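You operate a simulated robot arm through the tools that you are given. There is no shell and no other tool.

You are at the controls of a simulated robot arm. One attempt, no reset.

Task
Pack the eggs with the red and the blue stripe.
Fine: one egg a cell; the third egg stays where it is; the lid ends shut.

Only the result counts: the job must be done as asked and must still hold three seconds after the hand-in. Knocking over, shifting, dropping, spilling or breaking anything else fails it. A push-on lid holds only when it is set on centred and level and pressed home; a screw cap is set on level and turned clockwise until tight.

Robot
A 7-joint arm with a two-finger parallel gripper, fixed in place. Base frame: the origin is at the foot of the arm, x ahead of it, y to its left, z up; the work surface is at about z = 0.92. Lengths are in m, angles in degrees, forces in N, time in s.
With the tool pointing down near the work surface it reaches from about 0.28 to 0.68 m from the base axis. Its first joint turns from -66.0 to 66.0 degrees. Payload 1.57 kg.
The tool frame sits at the grasp point between the pads (the TCP): z along the fingers, y along the line on which they close. The tips reach 0.03 m beyond it. Largest opening 0.11 m; finger width 0.024, thickness 0.012; the body of the gripper, 0.048 by 0.112 m, starts 0.078 m behind the TCP.
Orientation is that of the tool frame in the base frame, as a unit quaternion [x, y, z, w]. With the fingers straight down and closing along the base's y, the tool's x points along the base's -x, its y along +y and its z along -z.

Tools
- The arm moves only by the tool apply_moves. Its argument "moves" is one flat list of numbers, 7 for each row, row after row: the shift along the tool's x, y, z in m, then the turn, a rotation vector about the tool's x, y, z in degrees, then the finger opening in m, from 0 to 0.11. In form: [x, y, z, wx, wy, wz, jaw, x, y, z, wx, wy, wz, jaw, ...]. A call has 1 to 20 rows; each row shifts and turns the commanded pose from where the row before left it, along the tool's axes as they then stand. A row lasts 0.2 s, in which the tool goes at most 0.05 m and 8.6 degrees; a call with a longer step from one row to the next is refused whole, and so is a gripper value outside its range. Where a pose cannot be reached the arm comes as near as it can. A force on the tool above 70 N (or 10 N above the force at the start of the call, whichever is more), or a blocked arm, ends the call early, and 0.2 s more pass. Each finger travels about 0.108 m/s and halts on what it meets, pressing with about 24 N; the grip force reading is that of the motor and also rises with nothing between the fingers. The clock runs only during rows and for 0.2 s after the last one: add rows that do not move to give the fingers time. It gives the time, the measured TCP pose, the force on the tool (base axes), the opening and the grip force at its end, in the units of the frame above (readings bear some noise), with the torque about the TCP (base axes, N m) and any sound that the robot's microphone picked up.
- Cameras (640 x 400 px; columns grow to the right, rows downward): "scene" is fixed at [0.1699, -0.3998, 1.3954]; the picture's right is [0.71, -0.70, 0.00], its down [-0.45, -0.46, -0.77] and it looks along [0.54, 0.55, -0.64] (base axes); focal length 214 px, centre (320, 200). "wrist" rides on the gripper at [0.07, 0.016, -0.141] in the tool frame; the picture's right is [-0.23, 0.97, 0.00], its down [-0.86, -0.20, -0.48] and it looks along [-0.47, -0.11, 0.88] (tool axes); focal length 222 px, centre (320, 200).
- capture(camera): a new picture of that camera. No time passes.
- measure_at(camera, pixels): for up to 12 pixels [column, row] of the newest picture of that camera ("zoom" is the newest enlarged one), the place [x, y, z] in the base frame of the surface seen there, good to about 0.002 m. No time passes.
- close_up(camera, box): a new picture of the part [left, top, right, bottom] of that camera's present view, enlarged. No time passes.
- hand_in(): hands the job in; it is judged then, once.

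Unless the task says otherwise, let go and move clear before handing in.

The tools are called after "Request:" by a JSON object that holds its "method" and its "body". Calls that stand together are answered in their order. apply_moves: Moves the arm, as the interface text tells. Its arguments: {"type":"object","properties":{"moves":{"type":"array","items":{"type":"number"}}},"required":["moves"]} The other tools are called the same way: capture (camera) takes a picture; measure_at (camera, pixels) gives the place of the surface under pixels of a picture; close_up (camera, box) takes an enlarged picture of a part of a camera's view; hand_in () hands the job in.

At the start:

```text
time_s: 0.0
position: [0.4147, -0.0841, 1.2828]
tool_rot: [-0.001, 1.0, 0.0, -0.001]
ft_force: [0.5, 0.7, 0.1]
moment: [0.0, 0.01, -0.02]
width: 0.1101
gripper_force: 0.2
```

scene: 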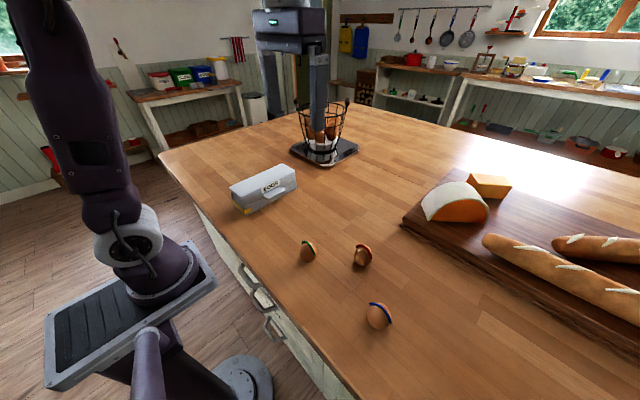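
wrist: 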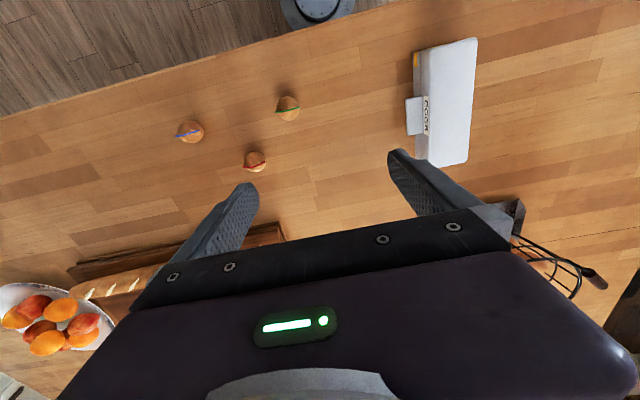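

The scene shows three eggs (green stripe near px 307,250; red near 362,255; blue near 378,315) and a closed grey carton marked EGGS near (263,188). I'll take enlarged views of the carton and eggs before planning.

Request:
{"method": "close_up", "body": {"camera": "scene", "box": [210, 145, 320, 225]}}

Request:
{"method": "close_up", "body": {"camera": "wrist", "box": [380, 20, 520, 180]}}

Request:
{"method": "close_up", "body": {"camera": "scene", "box": [280, 225, 420, 345]}}

```text
5.00 times, centred on (265, 185) of scene
```

zoom: 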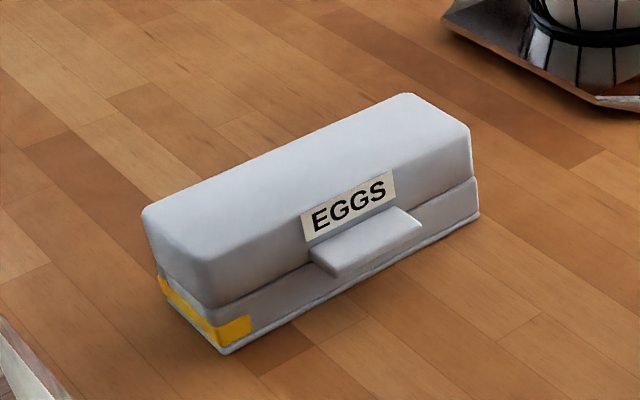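

```text
2.50 times, centred on (450, 100) of wrist
```

zoom: 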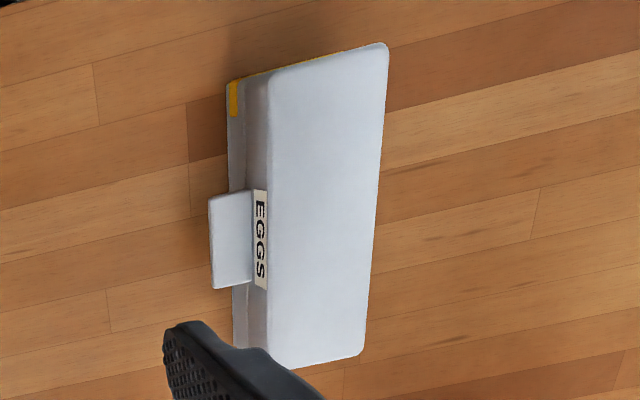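

```text
3.33 times, centred on (350, 285) of scene
```

zoom: 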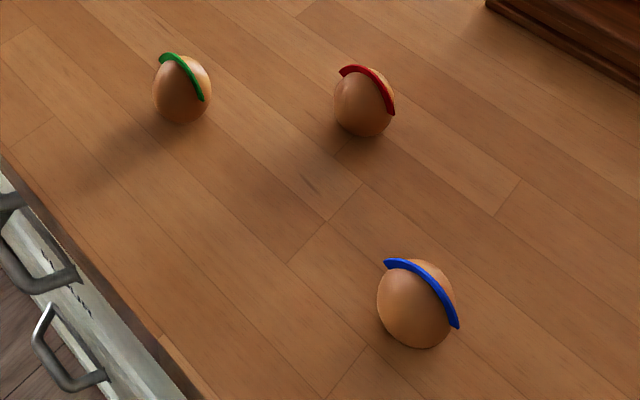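

The carton has a front tab under the EGGS label, apparently with a hinge on the far side. I'll measure the egg surfaces and the carton's corners and tab.

Request:
{"method": "measure_at", "body": {"camera": "zoom", "pixels": [[182, 60], [180, 95], [180, 122], [368, 70], [362, 105], [362, 135], [420, 262], [412, 310], [415, 347], [385, 260], [457, 325], [300, 200]]}}

Request:
{"method": "measure_at", "body": {"camera": "wrist", "pixels": [[418, 55], [475, 40], [465, 161], [430, 160], [408, 98], [408, 133], [418, 115], [450, 100], [190, 130], [288, 106], [255, 160], [440, 100]]}}

Request:
{"method": "measure_at", "body": {"camera": "scene", "pixels": [[231, 187], [247, 205], [249, 214], [289, 165], [303, 173], [305, 187], [275, 198], [293, 191], [283, 192], [265, 180], [247, 212], [255, 211]]}}

```text
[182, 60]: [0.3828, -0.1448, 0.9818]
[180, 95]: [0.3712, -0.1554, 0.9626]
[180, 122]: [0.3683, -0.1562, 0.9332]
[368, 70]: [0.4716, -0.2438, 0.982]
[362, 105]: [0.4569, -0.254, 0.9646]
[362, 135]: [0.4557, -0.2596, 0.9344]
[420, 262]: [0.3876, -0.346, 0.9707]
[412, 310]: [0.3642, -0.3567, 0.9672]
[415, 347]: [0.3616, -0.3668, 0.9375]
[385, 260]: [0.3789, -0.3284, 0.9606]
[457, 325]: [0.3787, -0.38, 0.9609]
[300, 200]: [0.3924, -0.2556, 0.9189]
```

```text
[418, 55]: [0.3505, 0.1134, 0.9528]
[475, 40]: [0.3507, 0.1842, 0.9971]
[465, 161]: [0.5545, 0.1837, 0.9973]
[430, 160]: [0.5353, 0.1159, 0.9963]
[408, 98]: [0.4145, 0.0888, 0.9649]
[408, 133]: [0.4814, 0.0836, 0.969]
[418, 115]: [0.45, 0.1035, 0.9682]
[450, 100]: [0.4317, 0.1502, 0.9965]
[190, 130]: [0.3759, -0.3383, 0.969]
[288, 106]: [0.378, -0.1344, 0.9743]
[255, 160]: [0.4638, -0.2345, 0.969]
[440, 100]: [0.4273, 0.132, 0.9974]
```

```text
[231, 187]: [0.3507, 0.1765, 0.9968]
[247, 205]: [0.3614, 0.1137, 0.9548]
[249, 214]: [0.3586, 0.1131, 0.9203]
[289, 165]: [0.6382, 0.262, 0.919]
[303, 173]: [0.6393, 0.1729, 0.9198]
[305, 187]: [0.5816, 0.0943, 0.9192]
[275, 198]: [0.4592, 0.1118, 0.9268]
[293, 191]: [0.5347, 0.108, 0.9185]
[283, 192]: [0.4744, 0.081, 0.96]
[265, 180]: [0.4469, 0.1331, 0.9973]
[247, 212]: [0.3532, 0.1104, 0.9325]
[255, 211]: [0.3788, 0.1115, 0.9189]
```

The carton spans roughly x 0.345–0.555, y 0.11–0.19, with its top at z 0.997. The tab sits at x 0.414–0.481, y 0.083–0.11, z about 0.965, so the hinge is likely on the +y side. I'll move above the tab and turn the tool so the fingers close along base x, with the wrist camera on the -y side.

Request:
{"method": "apply_moves", "body": {"moves": [-0.0066, 0.032, 0.022, 0, 0, 0, 0.11, -0.0066, 0.032, 0.022, 0, 0, 0, 0.11, -0.0066, 0.032, 0.022, 0, 0, 0, 0.11, -0.0066, 0.032, 0.022, 0, 0, 0, 0.11, -0.0066, 0.032, 0.022, 0, 0, 0, 0.11, 0, 0, 0, 0, 0, -8.1818, 0.11, 0, 0, 0, 0, 0, -8.1818, 0.11, 0, 0, 0, 0, 0, -8.1818, 0.11, 0, 0, 0, 0, 0, -8.1818, 0.11, 0, 0, 0, 0, 0, -8.1818, 0.11, 0, 0, 0, 0, 0, -8.1818, 0.11, 0, 0, 0, 0, 0, -8.1818, 0.11, 0, 0, 0, 0, 0, -8.1818, 0.11, 0, 0, 0, 0, 0, -8.1818, 0.11, 0, 0, 0, 0, 0, -8.1818, 0.11, 0, 0, 0, 0, 0, -8.1818, 0.11]}}

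Request:
{"method": "capture", "body": {"camera": "wrist"}}

Request:
{"method": "capture", "body": {"camera": "scene"}}

```text
time_s: 3.4
position: [0.4479, 0.0747, 1.1737]
tool_rot: [0.708, -0.707, 0.0, 0.0]
ft_force: [0.1, 0.0, -0.4]
moment: [0.0, -0.01, 0.01]
width: 0.11
gripper_force: 0.0
```

```text
taken
```

wrist: 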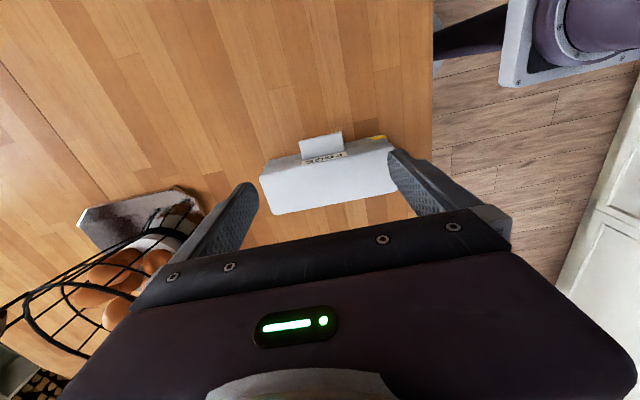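

```text
taken
```

scene: 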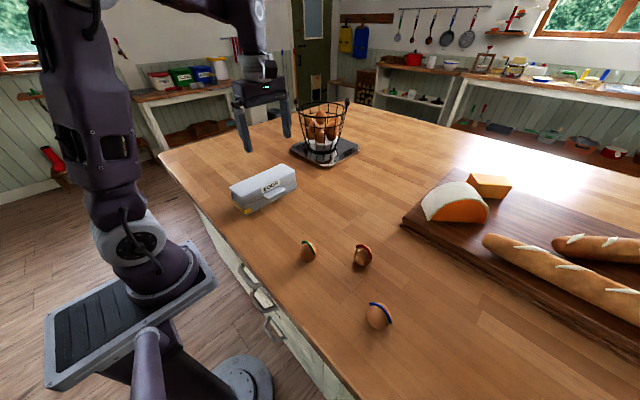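

The wrist view now shows the tab at about (322,146) with the carton below it. I'll enlarge this view and measure the tab edges.

Request:
{"method": "close_up", "body": {"camera": "wrist", "box": [250, 115, 410, 215]}}

```text
4.00 times, centred on (330, 165) of wrist
```

zoom: 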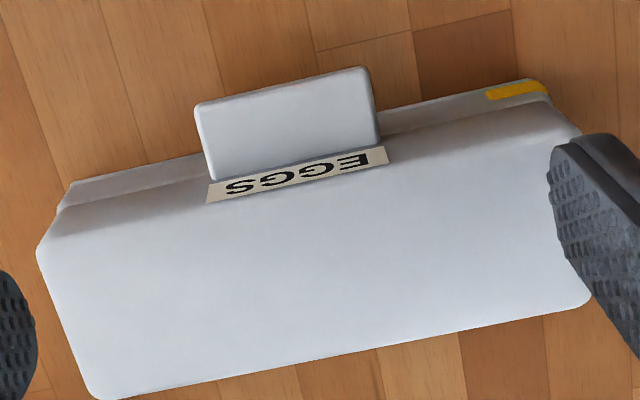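

Request:
{"method": "measure_at", "body": {"camera": "zoom", "pixels": [[202, 110], [362, 72], [215, 178], [374, 140], [290, 130], [285, 105], [110, 175], [430, 118], [530, 85], [72, 186], [95, 395], [588, 300]]}}

Request:
{"method": "measure_at", "body": {"camera": "zoom", "pixels": [[40, 248], [565, 128], [110, 210], [480, 110], [430, 105], [430, 130], [300, 180], [310, 300], [200, 115], [205, 140], [374, 100], [370, 80]]}}

```text
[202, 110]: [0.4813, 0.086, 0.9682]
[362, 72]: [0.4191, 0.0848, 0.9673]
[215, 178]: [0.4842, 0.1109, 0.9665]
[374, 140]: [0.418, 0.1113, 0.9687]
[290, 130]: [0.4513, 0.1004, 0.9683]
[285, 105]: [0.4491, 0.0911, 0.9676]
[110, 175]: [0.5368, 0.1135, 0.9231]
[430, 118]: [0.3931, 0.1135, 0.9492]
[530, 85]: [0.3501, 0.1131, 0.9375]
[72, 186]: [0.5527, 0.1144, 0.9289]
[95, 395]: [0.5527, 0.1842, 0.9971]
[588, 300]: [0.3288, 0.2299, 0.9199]
```

```text
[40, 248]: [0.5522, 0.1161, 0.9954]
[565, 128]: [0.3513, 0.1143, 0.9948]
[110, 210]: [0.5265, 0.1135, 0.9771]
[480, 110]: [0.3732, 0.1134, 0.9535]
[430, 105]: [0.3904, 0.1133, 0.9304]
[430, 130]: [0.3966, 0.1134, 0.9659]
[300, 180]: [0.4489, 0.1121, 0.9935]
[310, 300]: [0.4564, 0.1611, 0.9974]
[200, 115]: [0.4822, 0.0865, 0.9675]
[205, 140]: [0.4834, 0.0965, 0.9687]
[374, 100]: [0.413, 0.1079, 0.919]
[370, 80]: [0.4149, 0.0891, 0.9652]
```

The tab spans x 0.416–0.484, y 0.085–0.112, with its top at z 0.968. The carton front wall is at y 0.113, and I'll check where the basket is. I'll descend with the fingers straddling the tab's outer part at y 0.090.

Request:
{"method": "measure_at", "body": {"camera": "scene", "pixels": [[300, 110], [345, 108], [320, 160], [357, 152], [292, 150], [322, 165], [320, 125], [247, 145], [291, 130]]}}

Request:
{"method": "apply_moves", "body": {"moves": [-0.0153, -0.002, 0.03, 0, 0, 0, 0.11, 0, 0, 0.04, 0, 0, 0, 0.11, 0, 0, 0.04, 0, 0, 0, 0.11, 0, 0, 0.035, 0, 0, 0, 0.11, 0, 0, 0.03, 0, 0, 0, 0.11, 0, 0, 0.018, 0, 0, 0, 0.11, 0, 0, 0, 0, 0, 0, 0.11]}}

Request:
{"method": "capture", "body": {"camera": "wrist"}}

Request:
{"method": "close_up", "body": {"camera": "scene", "box": [210, 125, 330, 225]}}

```text
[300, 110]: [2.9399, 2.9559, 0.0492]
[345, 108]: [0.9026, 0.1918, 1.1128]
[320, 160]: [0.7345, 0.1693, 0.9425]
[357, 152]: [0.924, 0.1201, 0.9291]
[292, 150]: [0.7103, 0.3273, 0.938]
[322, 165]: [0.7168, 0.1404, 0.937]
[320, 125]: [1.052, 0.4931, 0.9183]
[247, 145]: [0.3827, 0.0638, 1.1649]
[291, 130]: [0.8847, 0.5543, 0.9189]
```

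```text
time_s: 5.0
position: [0.4495, 0.091, 0.9789]
tool_rot: [-0.707, 0.707, 0.001, 0.0]
ft_force: [0.1, 0.1, 0.3]
moment: [0.04, -0.04, -0.02]
width: 0.1102
gripper_force: 0.1
```

```text
taken
```

wrist: 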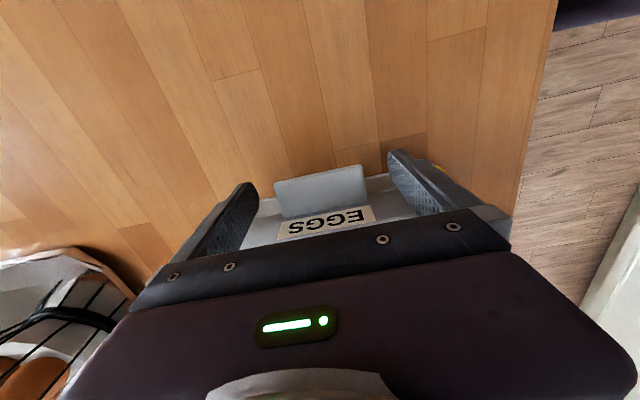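

```text
4.00 times, centred on (270, 175) of scene
```

zoom: 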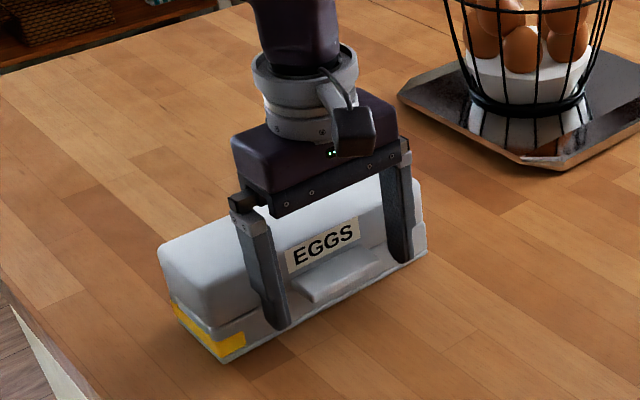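

The fingers straddle the tab without touching anything. I'll close gently onto it in steps.

Request:
{"method": "apply_moves", "body": {"moves": [0, 0, 0, 0, 0, 0, 0.08, 0, 0, 0, 0, 0, 0, 0.074, 0, 0, 0, 0, 0, 0, 0.07, 0, 0, 0, 0, 0, 0, 0.066, 0, 0, 0, 0, 0, 0, 0.06, 0, 0, 0, 0, 0, 0, 0.06]}}

Request:
{"method": "capture", "body": {"camera": "wrist"}}

```text
time_s: 6.4
position: [0.4487, 0.09, 0.9797]
tool_rot: [-0.707, 0.707, 0.0, 0.0]
ft_force: [1.7, -1.1, 1.7]
moment: [0.1, -0.15, -0.08]
width: 0.0693
gripper_force: 23.6
```

```text
taken
```

wrist: 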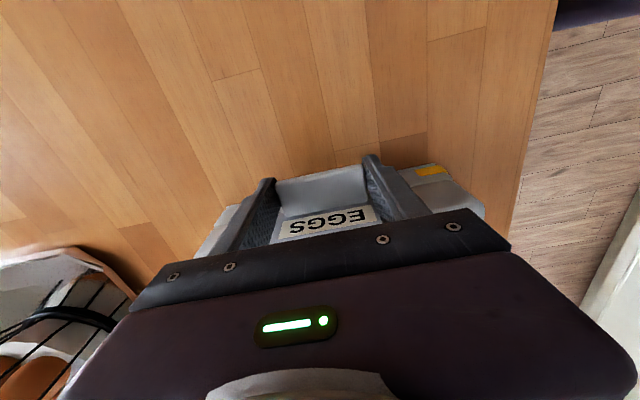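

The tab is held at an opening of 0.069 with little side force. I'll swing it a few degrees about the presumed hinge at y≈0.189, z≈0.953 and check the response.

Request:
{"method": "apply_moves", "body": {"moves": [-0.00212, 0, -0.00684, 0, 4, 0, 0.06, -0.00212, 0, -0.00684, 0, 4, 0, 0.06, 0, 0, 0, 0, 0, 0, 0.06]}}

Request:
{"method": "capture", "body": {"camera": "wrist"}}

Request:
{"method": "close_up", "body": {"camera": "scene", "box": [210, 125, 330, 225]}}

```text
time_s: 7.2
position: [0.4492, 0.0958, 0.9925]
tool_rot: [-0.705, 0.706, -0.049, -0.051]
ft_force: [-0.5, -2.4, 2.2]
moment: [0.07, -0.05, 0.03]
width: 0.0695
gripper_force: 23.4
```

```text
taken
```

wrist: 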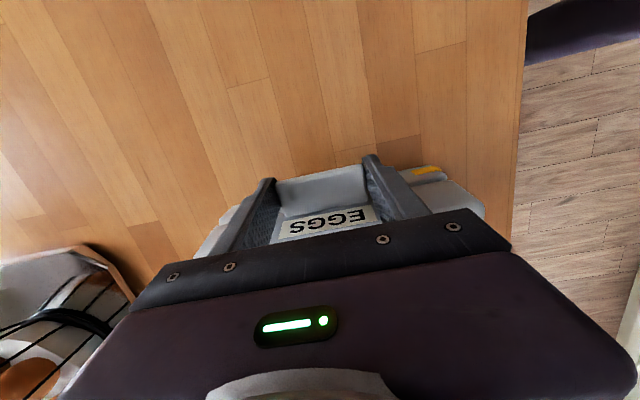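

```text
4.00 times, centred on (270, 175) of scene
```

zoom: 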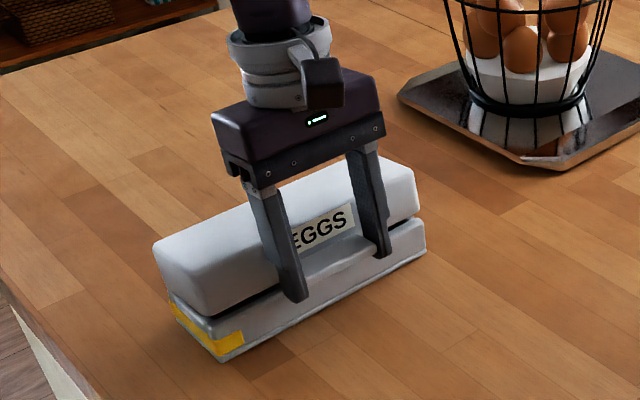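

The lid is swinging up (a dark gap shows along the seam) and the box hasn't moved, with forces around 2 N. I'll continue the same arc.

Request:
{"method": "apply_moves", "body": {"moves": [-0.00212, 0, -0.00684, 0, 4, 0, 0.06, -0.00212, 0, -0.00684, 0, 4, 0, 0.06, -0.00212, 0, -0.00684, 0, 4, 0, 0.06, -0.00212, 0, -0.00684, 0, 4, 0, 0.06, -0.00212, 0, -0.00684, 0, 4, 0, 0.06, -0.00212, 0, -0.00684, 0, 4, 0, 0.06, 0, 0, 0, 0, 0, 0, 0.06]}}

Request:
{"method": "close_up", "body": {"camera": "scene", "box": [210, 125, 330, 225]}}

```text
time_s: 8.8
position: [0.4505, 0.1205, 1.0277]
tool_rot: [-0.68, 0.68, -0.195, -0.195]
ft_force: [-0.1, -2.3, 2.3]
moment: [0.04, -0.11, 0.03]
width: 0.0694
gripper_force: 24.1
```

```text
4.00 times, centred on (270, 175) of scene
```

zoom: 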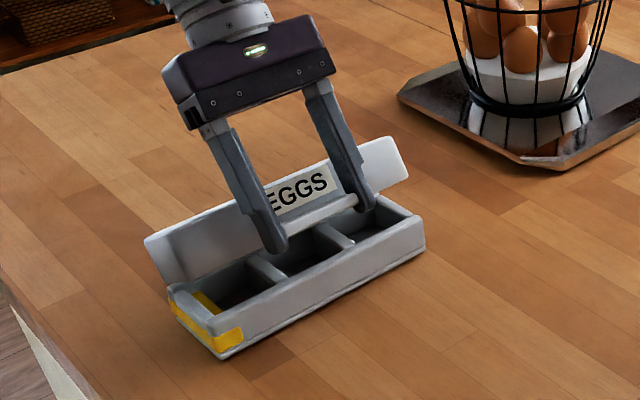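

The lid is about 32° open, and three empty cells are visible along x. Forces remain low, so I'll continue the arc.

Request:
{"method": "apply_moves", "body": {"moves": [-0.00212, 0, -0.00684, 0, 4, 0, 0.06, -0.00212, 0, -0.00684, 0, 4, 0, 0.06, -0.00212, 0, -0.00684, 0, 4, 0, 0.06, -0.00212, 0, -0.00684, 0, 4, 0, 0.06, -0.00212, 0, -0.00684, 0, 4, 0, 0.06, -0.00212, 0, -0.00684, 0, 4, 0, 0.06, 0, 0, 0, 0, 0, 0, 0.06]}}

Request:
{"method": "close_up", "body": {"camera": "scene", "box": [210, 105, 330, 225]}}

Request:
{"method": "capture", "body": {"camera": "wrist"}}

```text
time_s: 10.4
position: [0.45, 0.1579, 1.05]
tool_rot: [-0.623, 0.625, -0.333, -0.332]
ft_force: [2.2, -2.5, 15.2]
moment: [0.36, -0.06, 0.04]
width: 0.0696
gripper_force: 24.2
```

```text
3.33 times, centred on (270, 165) of scene
```

zoom: 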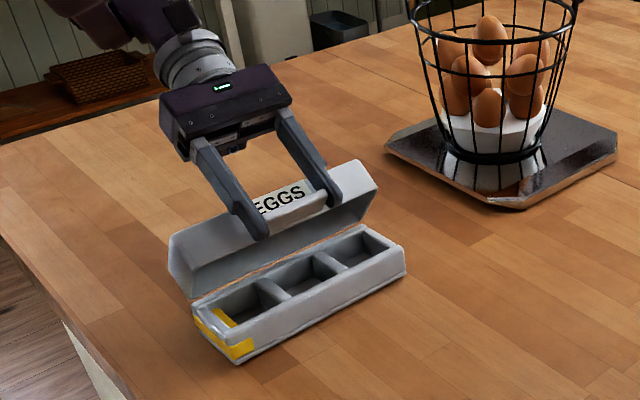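

```text
taken
```

wrist: 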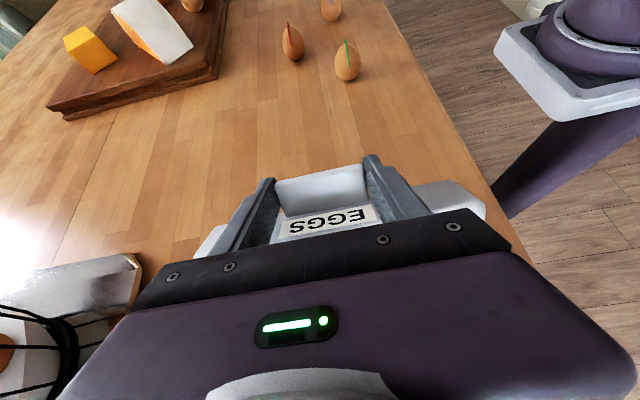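

The lid is about 56° open and the vertical force rose to 15 N, so my arc doesn't quite match the hinge. I'll look closely at the back edge before continuing.

Request:
{"method": "close_up", "body": {"camera": "scene", "box": [225, 145, 295, 217]}}

```text
5.56 times, centred on (260, 181) of scene
```

zoom: 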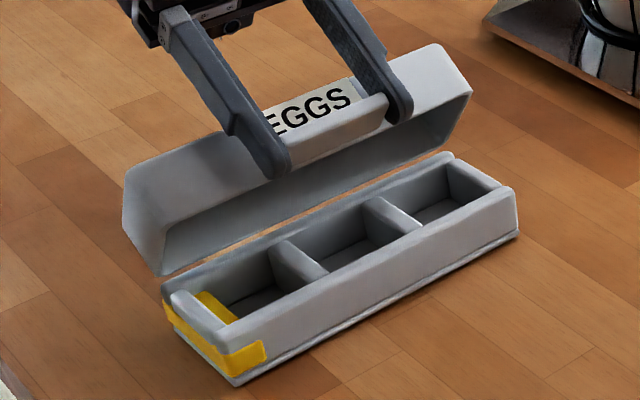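

A thin gap with wood visible runs between the lid's lower edge and the box's back rim. I'll measure points along these edges.

Request:
{"method": "measure_at", "body": {"camera": "zoom", "pixels": [[165, 270], [165, 285], [300, 210], [300, 222], [450, 140], [450, 155], [310, 212], [200, 190], [445, 48], [470, 92], [130, 170], [125, 230]]}}

Request:
{"method": "measure_at", "body": {"camera": "zoom", "pixels": [[350, 245], [240, 295], [430, 205], [300, 255], [400, 215], [240, 360], [515, 190], [518, 235], [165, 300], [300, 235], [440, 160], [215, 305]]}}

```text
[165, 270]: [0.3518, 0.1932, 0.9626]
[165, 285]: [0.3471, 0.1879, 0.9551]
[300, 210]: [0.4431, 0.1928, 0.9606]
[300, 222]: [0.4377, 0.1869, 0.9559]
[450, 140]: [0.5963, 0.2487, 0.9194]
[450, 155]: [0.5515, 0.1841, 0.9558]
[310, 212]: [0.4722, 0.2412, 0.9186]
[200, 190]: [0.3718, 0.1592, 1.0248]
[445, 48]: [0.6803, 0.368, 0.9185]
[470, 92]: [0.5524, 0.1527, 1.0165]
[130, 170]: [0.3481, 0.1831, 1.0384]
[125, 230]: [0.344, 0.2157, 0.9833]
```

```text
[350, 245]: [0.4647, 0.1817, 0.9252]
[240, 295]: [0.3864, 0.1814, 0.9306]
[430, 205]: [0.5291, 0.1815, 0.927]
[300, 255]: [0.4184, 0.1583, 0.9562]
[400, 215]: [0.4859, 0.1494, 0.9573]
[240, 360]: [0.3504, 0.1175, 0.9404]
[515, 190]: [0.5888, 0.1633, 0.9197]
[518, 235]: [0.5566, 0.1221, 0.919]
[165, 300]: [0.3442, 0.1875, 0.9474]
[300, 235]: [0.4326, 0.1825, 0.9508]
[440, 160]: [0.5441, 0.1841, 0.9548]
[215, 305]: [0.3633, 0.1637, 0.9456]
```

The lid's inner edge sits at (y 0.193, z 0.962) and the box rim at (0.187, 0.956), so the hinge axis is a little further back than I assumed, about y 0.195. I'll relieve the vertical load with a small lift before continuing.

Request:
{"method": "apply_moves", "body": {"moves": [0.00276, 0, -0.0031, 0, 0, 0, 0.06, 0, 0, 0, 0, 0, 0, 0.06]}}

```text
time_s: 11.0
position: [0.4499, 0.1588, 1.0534]
tool_rot: [-0.624, 0.624, -0.332, -0.333]
ft_force: [-1.3, -0.4, -0.7]
moment: [0.02, -0.04, 0.01]
width: 0.0694
gripper_force: 23.7
```

The force dropped to about zero. I'll continue with pure translation along the corrected arc.

Request:
{"method": "apply_moves", "body": {"moves": [-0.00101, 0, -0.00704, 0, 0, 0, 0.06, -0.00101, 0, -0.00704, 0, 0, 0, 0.06, -0.00193, 0, -0.0069, 0, 0, 0, 0.06, -0.00193, 0, -0.0069, 0, 0, 0, 0.06, 0, 0, 0, 0, 0, 0, 0.06]}}

Request:
{"method": "close_up", "body": {"camera": "scene", "box": [210, 105, 330, 225]}}

```text
time_s: 12.2
position: [0.4505, 0.1837, 1.0636]
tool_rot: [-0.624, 0.625, -0.331, -0.332]
ft_force: [-0.4, 0.6, -1.0]
moment: [-0.11, -0.04, -0.06]
width: 0.0696
gripper_force: 24.4
```

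```text
3.33 times, centred on (270, 165) of scene
```

zoom: 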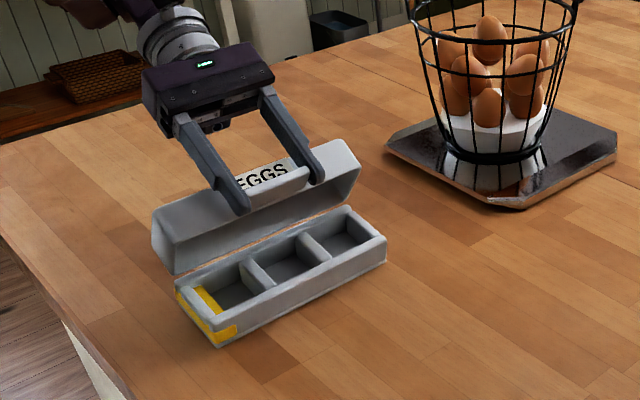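

The box appears to have slid, since its front corner moved in the view. I'll measure where the box and lid are now.

Request:
{"method": "close_up", "body": {"camera": "scene", "box": [225, 145, 295, 217]}}

```text
5.56 times, centred on (260, 181) of scene
```

zoom: 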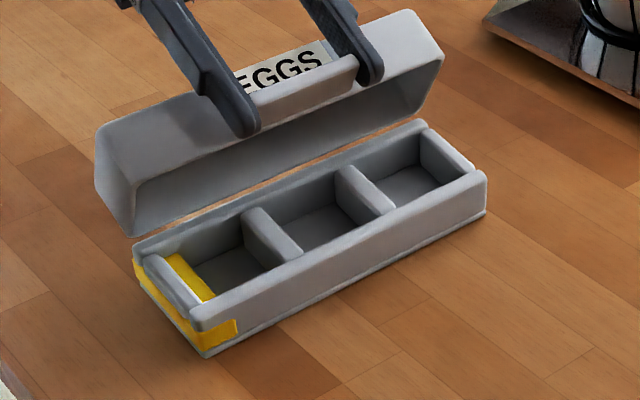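

Request:
{"method": "measure_at", "body": {"camera": "zoom", "pixels": [[140, 230], [135, 245], [270, 185], [420, 125], [95, 200], [100, 130], [410, 15], [440, 60], [250, 285], [480, 185], [205, 345], [200, 305]]}}

Request:
{"method": "measure_at", "body": {"camera": "zoom", "pixels": [[230, 325], [380, 245], [486, 210], [270, 180], [130, 235], [360, 135], [265, 150], [440, 30], [300, 95], [210, 350], [350, 230], [335, 215]]}}

```text
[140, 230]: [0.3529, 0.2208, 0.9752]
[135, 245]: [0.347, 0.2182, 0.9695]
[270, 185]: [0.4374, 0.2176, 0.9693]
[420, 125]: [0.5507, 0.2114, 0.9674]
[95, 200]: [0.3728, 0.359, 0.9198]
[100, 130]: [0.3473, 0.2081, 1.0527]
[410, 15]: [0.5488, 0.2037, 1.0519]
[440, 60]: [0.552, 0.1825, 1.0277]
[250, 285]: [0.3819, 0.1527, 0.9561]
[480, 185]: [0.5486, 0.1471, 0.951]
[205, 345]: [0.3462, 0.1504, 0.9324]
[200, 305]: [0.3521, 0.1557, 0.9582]
```

```text
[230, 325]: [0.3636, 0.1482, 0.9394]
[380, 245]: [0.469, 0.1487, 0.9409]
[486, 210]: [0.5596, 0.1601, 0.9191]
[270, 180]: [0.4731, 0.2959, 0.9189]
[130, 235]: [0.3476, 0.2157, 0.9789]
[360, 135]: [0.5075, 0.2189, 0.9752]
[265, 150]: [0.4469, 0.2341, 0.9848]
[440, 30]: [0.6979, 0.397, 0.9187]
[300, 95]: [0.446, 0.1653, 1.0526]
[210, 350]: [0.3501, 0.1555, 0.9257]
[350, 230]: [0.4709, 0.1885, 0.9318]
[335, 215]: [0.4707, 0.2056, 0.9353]
```

The box moved with the tool because the strong grip locked the lid's angle: its front wall went from y 0.113 to 0.149 and its rear lifted about 13 mm. I'll reverse that translation exactly to set the box back where it was.

Request:
{"method": "apply_moves", "body": {"moves": [0.00097, 0, 0.00345, 0, 0, 0, 0.06, 0.00097, 0, 0.00345, 0, 0, 0, 0.06, 0.00097, 0, 0.00345, 0, 0, 0, 0.06, 0.00097, 0, 0.00345, 0, 0, 0, 0.06, 0.00051, 0, 0.00352, 0, 0, 0, 0.06, 0.00051, 0, 0.00352, 0, 0, 0, 0.06, 0.00051, 0, 0.00352, 0, 0, 0, 0.06, 0.00051, 0, 0.00352, 0, 0, 0, 0.06, 0, 0, 0, 0, 0, 0, 0.06]}}

Request:
{"method": "close_up", "body": {"camera": "scene", "box": [225, 145, 295, 217]}}

```text
time_s: 14.2
position: [0.4514, 0.1579, 1.0554]
tool_rot: [-0.624, 0.625, -0.332, -0.332]
ft_force: [0.7, 0.7, -1.3]
moment: [-0.01, 0.06, -0.02]
width: 0.0692
gripper_force: 24.1
```

```text
5.56 times, centred on (260, 181) of scene
```

zoom: 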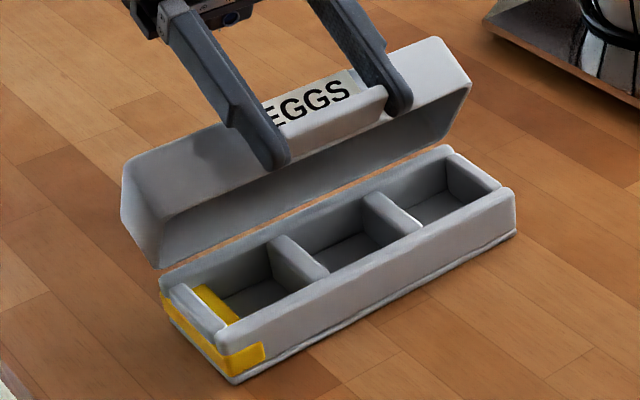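

Request:
{"method": "measure_at", "body": {"camera": "zoom", "pixels": [[165, 280], [300, 218], [440, 158], [165, 265], [300, 205], [330, 320], [400, 275], [260, 345], [470, 240], [235, 375], [240, 360], [515, 200]]}}

```text
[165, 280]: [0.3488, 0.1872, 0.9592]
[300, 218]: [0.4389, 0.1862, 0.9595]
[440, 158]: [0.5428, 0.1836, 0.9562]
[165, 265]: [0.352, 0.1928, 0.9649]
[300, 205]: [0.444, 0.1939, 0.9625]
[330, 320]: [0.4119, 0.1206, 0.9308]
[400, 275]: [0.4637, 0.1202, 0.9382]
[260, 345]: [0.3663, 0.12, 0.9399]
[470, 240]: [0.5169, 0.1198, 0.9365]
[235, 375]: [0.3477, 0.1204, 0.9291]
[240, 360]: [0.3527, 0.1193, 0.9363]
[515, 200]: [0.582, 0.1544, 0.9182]
```

The front wall is back at y≈0.120 (originally 0.113) with the rear about 3 mm high. I'll pull it the last few millimetres back and swing the lid down along the arc. Then I'll re-grip with the gripper pre-tilted the other way, so the whole swing can be done rigidly.

Request:
{"method": "apply_moves", "body": {"moves": [0.0006, 0, 0.0027, 0, 0, 0, 0.06, 0.0006, 0, 0.0027, 0, 0, 0, 0.06, 0.00137, 0, 0.00707, 0, -4, 0, 0.06, 0.00137, 0, 0.00707, 0, -4, 0, 0.06, 0.00137, 0, 0.00707, 0, -4, 0, 0.06, 0.00137, 0, 0.00707, 0, -4, 0, 0.06, 0.00137, 0, 0.00707, 0, -4, 0, 0.06, 0.00137, 0, 0.00707, 0, -4, 0, 0.06, 0, 0, 0, 0, 0, 0, 0.06]}}

Request:
{"method": "close_up", "body": {"camera": "scene", "box": [225, 145, 295, 217]}}

```text
time_s: 16.2
position: [0.4503, 0.117, 1.0286]
tool_rot: [-0.68, 0.68, -0.195, -0.194]
ft_force: [-0.2, -0.6, -1.7]
moment: [-0.12, -0.06, 0.01]
width: 0.0694
gripper_force: 23.9
```

```text
5.56 times, centred on (260, 181) of scene
```

zoom: 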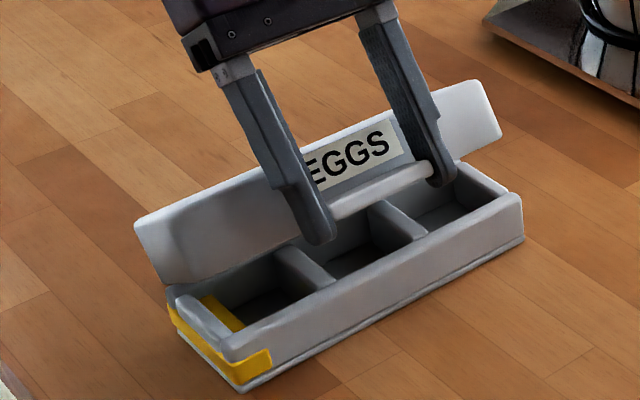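

Request:
{"method": "measure_at", "body": {"camera": "zoom", "pixels": [[260, 350], [330, 315], [400, 275], [470, 240], [240, 385], [240, 365], [520, 240], [170, 295], [170, 310], [455, 165], [300, 250], [140, 240]]}}

```text
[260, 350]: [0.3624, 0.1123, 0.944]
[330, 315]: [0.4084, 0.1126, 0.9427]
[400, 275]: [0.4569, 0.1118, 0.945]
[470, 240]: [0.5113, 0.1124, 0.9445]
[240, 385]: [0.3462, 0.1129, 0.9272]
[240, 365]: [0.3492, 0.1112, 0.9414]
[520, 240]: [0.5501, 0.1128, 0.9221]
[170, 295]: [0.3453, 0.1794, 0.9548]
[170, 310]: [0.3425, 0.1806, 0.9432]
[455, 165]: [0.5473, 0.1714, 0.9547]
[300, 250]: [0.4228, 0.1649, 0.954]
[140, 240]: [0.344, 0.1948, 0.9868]
```

The front wall is back at y≈0.1125, which matches its original position within a millimetre. I'll finish lowering the lid to closed.

Request:
{"method": "apply_moves", "body": {"moves": [0.00137, 0, 0.00707, 0, -4, 0, 0.06, 0.00137, 0, 0.00707, 0, -4, 0, 0.06, 0.00137, 0, 0.00707, 0, -4, 0, 0.06, 0.00137, 0, 0.00707, 0, -4, 0, 0.06, 0.00137, 0, 0.00707, 0, -4, 0, 0.06, 0.00137, 0, 0.00707, 0, -4, 0, 0.06, 0.0007, 0, 0.0035, 0, -2, 0, 0.06, 0.0007, 0, 0.0035, 0, -2, 0, 0.06, 0, 0, 0, 0, 0, 0, 0.06]}}

Request:
{"method": "close_up", "body": {"camera": "scene", "box": [210, 125, 330, 225]}}

```text
time_s: 18.2
position: [0.4508, 0.0903, 0.987]
tool_rot: [0.707, -0.706, 0.024, 0.025]
ft_force: [0.4, -0.3, -1.7]
moment: [-0.14, -0.13, -0.06]
width: 0.0696
gripper_force: 24.1
```

```text
4.00 times, centred on (270, 175) of scene
```

zoom: 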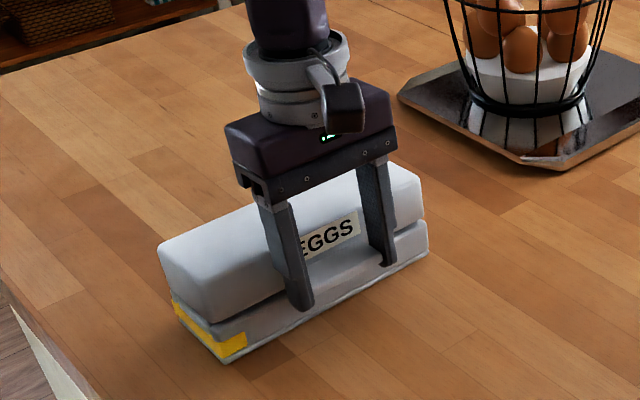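

About 4° of tilt remains. I'll finish it, then open the fingers and rise clear.

Request:
{"method": "apply_moves", "body": {"moves": [0.0007, 0, 0.0035, 0, -2, 0, 0.06, 0.0006, 0, 0.003, 0, -1.5, 0, 0.06, 0, 0, 0, 0, 0, 0, 0.072, 0, 0, 0, 0, 0, 0, 0.085, 0, 0, 0, 0, 0, 0, 0.105, 0, 0, 0, 0, 0, 0, 0.105]}}

Request:
{"method": "close_up", "body": {"camera": "scene", "box": [210, 125, 330, 225]}}

```text
time_s: 19.6
position: [0.4499, 0.0893, 0.9791]
tool_rot: [-0.707, 0.708, -0.002, -0.003]
ft_force: [0.3, -0.4, -0.3]
moment: [0.03, 0.01, -0.02]
width: 0.1051
gripper_force: 0.1
```

```text
4.00 times, centred on (270, 175) of scene
```

zoom: 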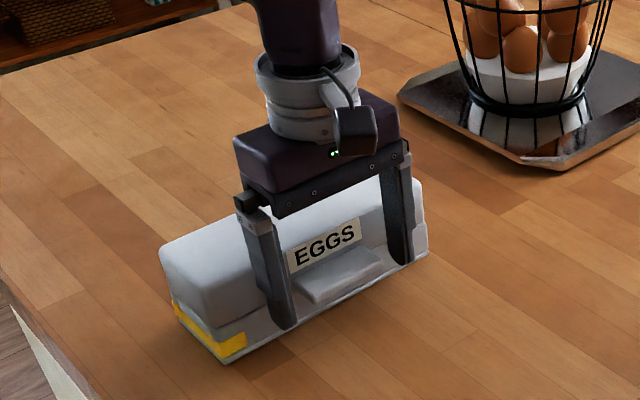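

The lid is closed and the carton is back at its original spot. I'll back the open fingers off in -y, then tilt the gripper -45° so the body leans toward -y.

Request:
{"method": "apply_moves", "body": {"moves": [0.02, 0, -0.002, 0, 0, 0, 0.105, 0, 0, 0, 0, -7.5, 0, 0.105, 0, 0, 0, 0, -7.5, 0, 0.105, 0, 0, 0, 0, -7.5, 0, 0.105, 0, 0, 0, 0, -7.5, 0, 0.105, 0, 0, 0, 0, -7.5, 0, 0.105, 0, 0, 0, 0, -7.5, 0, 0.105, 0, 0, 0, 0, 0, 0, 0.105]}}

Request:
{"method": "capture", "body": {"camera": "scene"}}

Request:
{"method": "capture", "body": {"camera": "wrist"}}

```text
time_s: 21.4
position: [0.4513, 0.0686, 0.9816]
tool_rot: [-0.654, 0.655, 0.267, 0.269]
ft_force: [0.6, -0.2, -0.2]
moment: [-0.01, 0.01, -0.01]
width: 0.1051
gripper_force: 0.0
```

```text
taken
```

scene: 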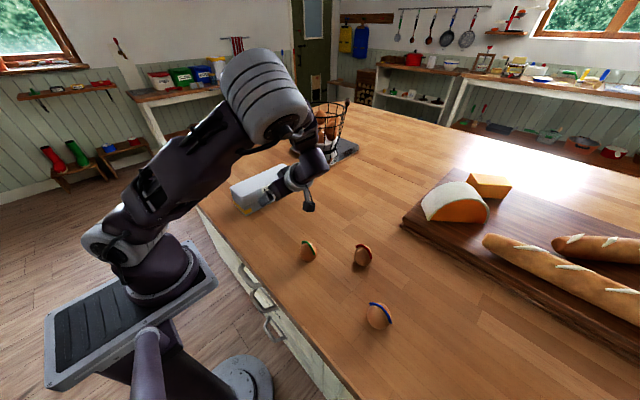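

```text
taken
```

wrist: 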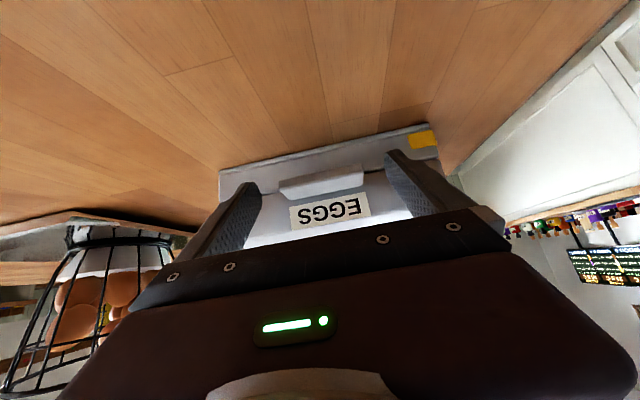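

The tilt is -44.5° and clear of everything. I'll ease forward so the tips flank the tab and close.

Request:
{"method": "apply_moves", "body": {"moves": [-0.0063, 0, 0.0084, 0, 0, 0, 0.105, 0, 0, 0, 0, 0, 0, 0.085, 0, 0, 0, 0, 0, 0, 0.075, 0, 0, 0, 0, 0, 0, 0.07, 0, 0, 0, 0, 0, 0, 0.066, 0, 0, 0, 0, 0, 0, 0.06, 0, 0, 0, 0, 0, 0, 0.06]}}

Request:
{"method": "capture", "body": {"camera": "wrist"}}

```text
time_s: 23.0
position: [0.4507, 0.0807, 0.9817]
tool_rot: [-0.654, 0.655, 0.267, 0.268]
ft_force: [-0.6, 1.3, 1.0]
moment: [0.1, 0.1, 0.08]
width: 0.0697
gripper_force: 24.0
```

```text
taken
```

wrist: 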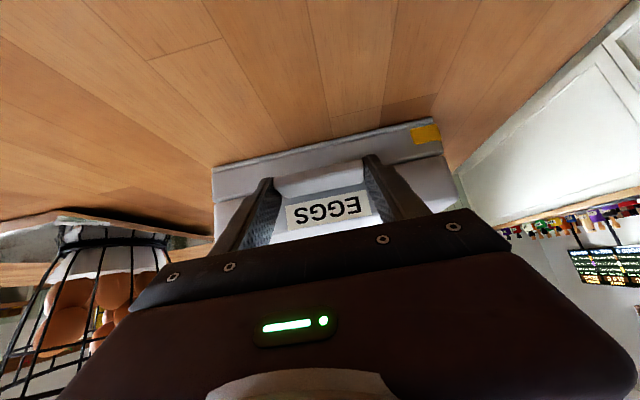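

The tab is gripped at the -44.5° tilt. I'll swing rigidly about the hinge estimate (y 0.190, z 0.955) for 32°.

Request:
{"method": "apply_moves", "body": {"moves": [-0.00682, 0, -0.00397, 0, 4, 0, 0.06, -0.00682, 0, -0.00397, 0, 4, 0, 0.06, -0.00682, 0, -0.00397, 0, 4, 0, 0.06, -0.00682, 0, -0.00397, 0, 4, 0, 0.06, -0.00682, 0, -0.00397, 0, 4, 0, 0.06, -0.00682, 0, -0.00397, 0, 4, 0, 0.06, -0.00682, 0, -0.00397, 0, 4, 0, 0.06, -0.00682, 0, -0.00397, 0, 4, 0, 0.06, 0, 0, 0, 0, 0, 0, 0.06]}}

Request:
{"method": "close_up", "body": {"camera": "scene", "box": [210, 125, 330, 225]}}

```text
time_s: 25.0
position: [0.4514, 0.1091, 1.0336]
tool_rot: [-0.703, 0.703, 0.076, 0.076]
ft_force: [-0.3, 1.3, 0.1]
moment: [-0.05, -0.11, 0.05]
width: 0.0696
gripper_force: 23.7
```

```text
4.00 times, centred on (270, 175) of scene
```

zoom: 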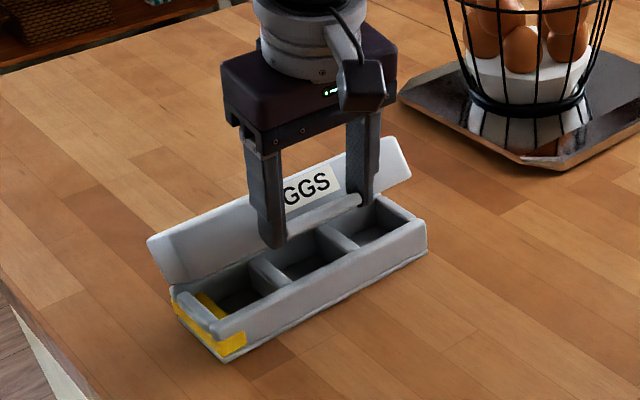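

The lid is at about 32°, the box is unmoved (front corner still at zoom 222,362), and forces are near zero. Continuing the same arc for 24° more.

Request:
{"method": "apply_moves", "body": {"moves": [-0.00682, 0, -0.00397, 0, 4, 0, 0.06, -0.00682, 0, -0.00397, 0, 4, 0, 0.06, -0.00682, 0, -0.00397, 0, 4, 0, 0.06, -0.00682, 0, -0.00397, 0, 4, 0, 0.06, -0.00682, 0, -0.00397, 0, 4, 0, 0.06, -0.00682, 0, -0.00397, 0, 4, 0, 0.06, 0, 0, 0, 0, 0, 0, 0.06]}}

Request:
{"method": "close_up", "body": {"camera": "scene", "box": [210, 125, 330, 225]}}

```text
time_s: 26.6
position: [0.4499, 0.1502, 1.0599]
tool_rot: [-0.703, 0.704, -0.071, -0.071]
ft_force: [0.7, 0.2, 0.4]
moment: [0.01, -0.06, 0.02]
width: 0.0697
gripper_force: 24.0
```

```text
4.00 times, centred on (270, 175) of scene
```

zoom: 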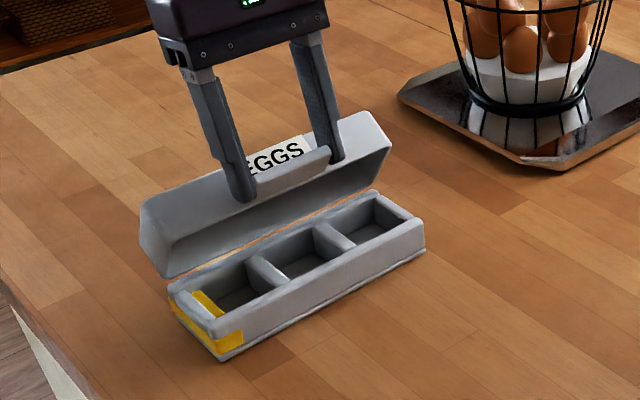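

The lid is at about 56° with negligible force and the box is still in place. Continuing for another 24°.

Request:
{"method": "apply_moves", "body": {"moves": [-0.00682, 0, -0.00397, 0, 4, 0, 0.06, -0.00682, 0, -0.00397, 0, 4, 0, 0.06, -0.00682, 0, -0.00397, 0, 4, 0, 0.06, -0.00682, 0, -0.00397, 0, 4, 0, 0.06, -0.00682, 0, -0.00397, 0, 4, 0, 0.06, -0.00682, 0, -0.00397, 0, 4, 0, 0.06, 0, 0, 0, 0, 0, 0, 0.06]}}

Request:
{"method": "close_up", "body": {"camera": "scene", "box": [210, 125, 330, 225]}}

```text
time_s: 28.2
position: [0.4497, 0.1955, 1.0675]
tool_rot: [0.674, -0.673, 0.216, 0.216]
ft_force: [-0.3, 1.1, -0.3]
moment: [0.01, -0.09, 0.03]
width: 0.0695
gripper_force: 23.7
```

```text
4.00 times, centred on (270, 175) of scene
```

zoom: 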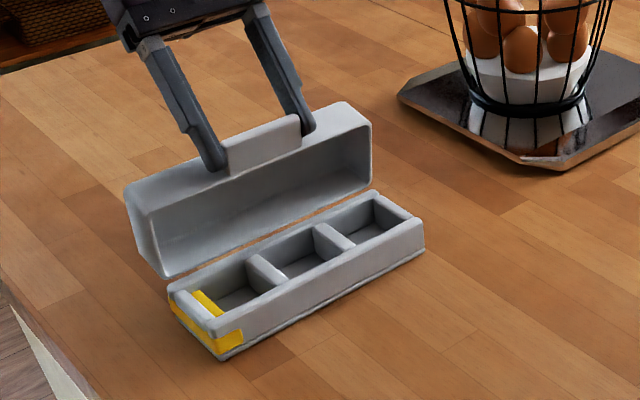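

The lid is at about 80°. I'll go on in smaller batches and watch for a hinge stop.

Request:
{"method": "apply_moves", "body": {"moves": [-0.00682, 0, -0.00397, 0, 4, 0, 0.06, -0.00682, 0, -0.00397, 0, 4, 0, 0.06, -0.00682, 0, -0.00397, 0, 4, 0, 0.06, -0.00682, 0, -0.00397, 0, 4, 0, 0.06, 0, 0, 0, 0, 0, 0, 0.06]}}

Request:
{"method": "close_up", "body": {"camera": "scene", "box": [210, 125, 330, 225]}}

```text
time_s: 29.4
position: [0.4495, 0.227, 1.0619]
tool_rot: [-0.637, 0.637, -0.308, -0.307]
ft_force: [1.6, -2.1, 3.2]
moment: [-0.32, -0.05, 0.09]
width: 0.0695
gripper_force: 24.0
```

```text
4.00 times, centred on (270, 175) of scene
```

zoom: 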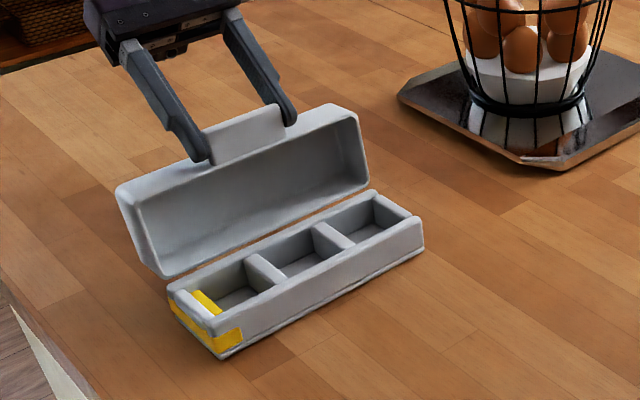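

A moment of -0.32 N m is building, which suggests the hinge stop is near at about 96°. I'll measure the lid's actual angle.

Request:
{"method": "measure_at", "body": {"camera": "zoom", "pixels": [[118, 195], [135, 205], [152, 270], [160, 275], [345, 108], [365, 185], [200, 255], [170, 215], [280, 200], [280, 160], [215, 345], [250, 130]]}}

Request:
{"method": "measure_at", "body": {"camera": "zoom", "pixels": [[240, 335], [380, 260], [300, 305], [175, 290], [290, 235], [140, 225], [150, 250], [125, 210], [330, 150], [340, 175], [210, 200], [210, 240]]}}

```text
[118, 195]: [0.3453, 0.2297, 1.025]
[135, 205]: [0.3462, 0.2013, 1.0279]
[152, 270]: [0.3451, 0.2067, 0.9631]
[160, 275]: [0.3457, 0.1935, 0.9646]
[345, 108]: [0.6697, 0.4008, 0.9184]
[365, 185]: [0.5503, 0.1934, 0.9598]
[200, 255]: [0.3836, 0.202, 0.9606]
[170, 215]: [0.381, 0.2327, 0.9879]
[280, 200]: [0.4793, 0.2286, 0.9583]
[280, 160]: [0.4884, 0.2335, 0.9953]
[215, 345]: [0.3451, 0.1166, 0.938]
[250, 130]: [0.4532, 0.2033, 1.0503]
```

```text
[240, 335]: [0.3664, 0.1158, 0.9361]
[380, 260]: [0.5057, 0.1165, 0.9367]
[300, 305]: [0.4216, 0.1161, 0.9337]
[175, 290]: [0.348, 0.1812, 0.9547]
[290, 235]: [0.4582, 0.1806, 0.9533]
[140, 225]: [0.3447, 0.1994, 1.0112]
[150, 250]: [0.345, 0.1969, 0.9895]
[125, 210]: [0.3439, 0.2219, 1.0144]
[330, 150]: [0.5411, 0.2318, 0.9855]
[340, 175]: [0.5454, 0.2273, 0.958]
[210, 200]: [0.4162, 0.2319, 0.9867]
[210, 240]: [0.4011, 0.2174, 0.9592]
```

The force and moment match a small hinge-position mismatch (force acting at the hinge) rather than a stop, and the lid measures about 97°. I'll swing another 12° so it rests safely past vertical.

Request:
{"method": "apply_moves", "body": {"moves": [-0.00682, 0, -0.00397, 0, 4, 0, 0.06, -0.00682, 0, -0.00397, 0, 4, 0, 0.06, -0.00682, 0, -0.00397, 0, 4, 0, 0.06, 0, 0, 0, 0, 0, 0, 0.06]}}

Request:
{"method": "close_up", "body": {"camera": "scene", "box": [210, 125, 330, 225]}}

```text
time_s: 30.4
position: [0.4502, 0.2421, 1.0569]
tool_rot: [0.614, -0.614, 0.35, 0.35]
ft_force: [-1.6, -3.5, 3.8]
moment: [-0.42, 0.44, 0.03]
width: 0.0696
gripper_force: 24.2
out of reach, approached as far as the arm can: row 3
```

```text
4.00 times, centred on (270, 175) of scene
```

zoom: 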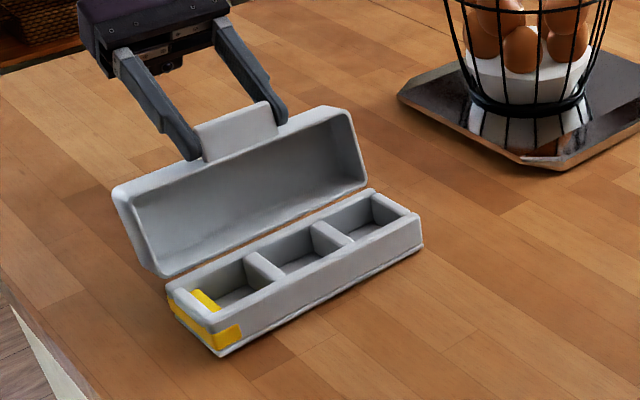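

The arm reached its limit with the lid at about 104°, past vertical. I'll open the fingers and see whether the lid stays.

Request:
{"method": "apply_moves", "body": {"moves": [0, 0, 0, 0, 0, 0, 0.072, 0, 0, 0, 0, 0, 0, 0.08, 0, 0, 0, 0, 0, 0, 0.1, 0, 0, 0, 0, 0, 0, 0.1]}}

Request:
{"method": "close_up", "body": {"camera": "scene", "box": [210, 125, 330, 225]}}

```text
time_s: 31.4
position: [0.4504, 0.2426, 1.0561]
tool_rot: [0.615, -0.614, 0.351, 0.349]
ft_force: [-0.5, 0.5, 0.7]
moment: [0.01, -0.01, -0.02]
width: 0.0998
gripper_force: 0.0
```

```text
4.00 times, centred on (270, 175) of scene
```

zoom: 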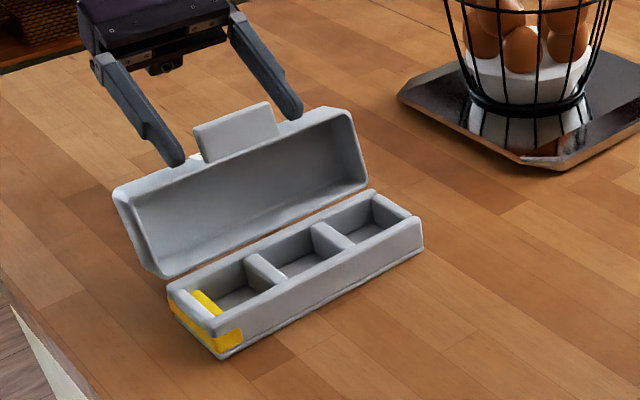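

The lid stays open on its own at about 104°, and the box front corner is unchanged. I'll lift straight up clear of the tab, return the gripper to vertical, then look at the cells.

Request:
{"method": "apply_moves", "body": {"moves": [0.0259, 0, -0.0152, 0, 0, 0, 0.1, 0.0345, 0, -0.0203, 0, 0, 0, 0.1, 0.0345, 0, -0.0203, 0, 0, 0, 0.1, 0.0345, 0, -0.0203, 0, 0, 0, 0.1, 0, 0, 0, 0, -8.5, 0, 0.1, 0, 0, 0, 0, -8.5, 0, 0.1, 0, 0, 0, 0, -8.5, 0, 0.1, 0, 0, 0, 0, -8.5, 0, 0.1, 0, 0, 0, 0, -8.5, 0, 0.1, 0, 0, 0, 0, -8.5, 0, 0.1, 0, 0, 0, 0, -8.4, 0, 0.1, 0, 0, 0, 0, 0, 0, 0.1]}}

Request:
{"method": "capture", "body": {"camera": "wrist"}}

Request:
{"method": "close_up", "body": {"camera": "scene", "box": [210, 125, 330, 225]}}

```text
time_s: 34.0
position: [0.4547, 0.2091, 1.1479]
tool_rot: [0.708, -0.706, 0.0, -0.002]
ft_force: [0.4, 0.3, 0.3]
moment: [-0.02, 0.01, 0.0]
width: 0.0996
gripper_force: 0.0
out of reach, approached as far as the arm can: row 2, 3, 4
```

```text
taken
```

wrist: 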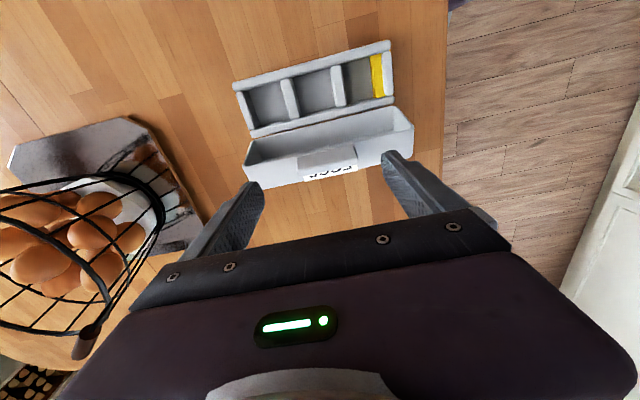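

```text
4.00 times, centred on (270, 175) of scene
```

zoom: 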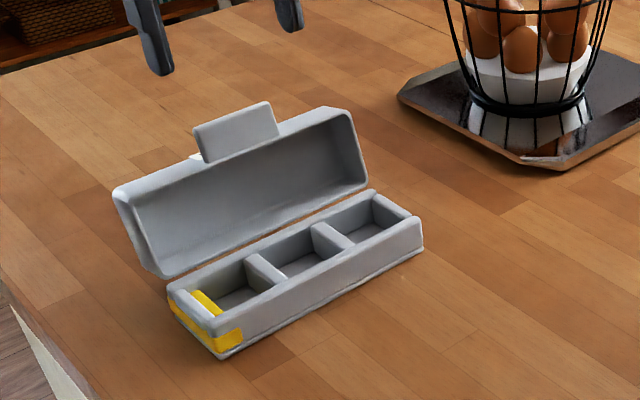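

The wrist view shows the three cells, with a yellow strip in the low-x end cell near (377,75). I'll zoom in and measure the cells.

Request:
{"method": "close_up", "body": {"camera": "wrist", "box": [225, 30, 425, 195]}}

```text
2.42 times, centred on (325, 112) of wrist
```

zoom: 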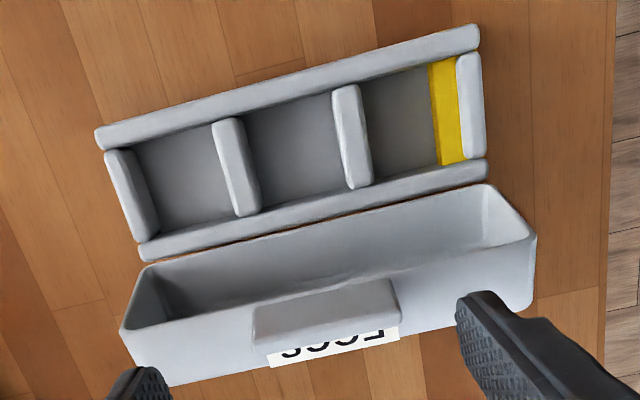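

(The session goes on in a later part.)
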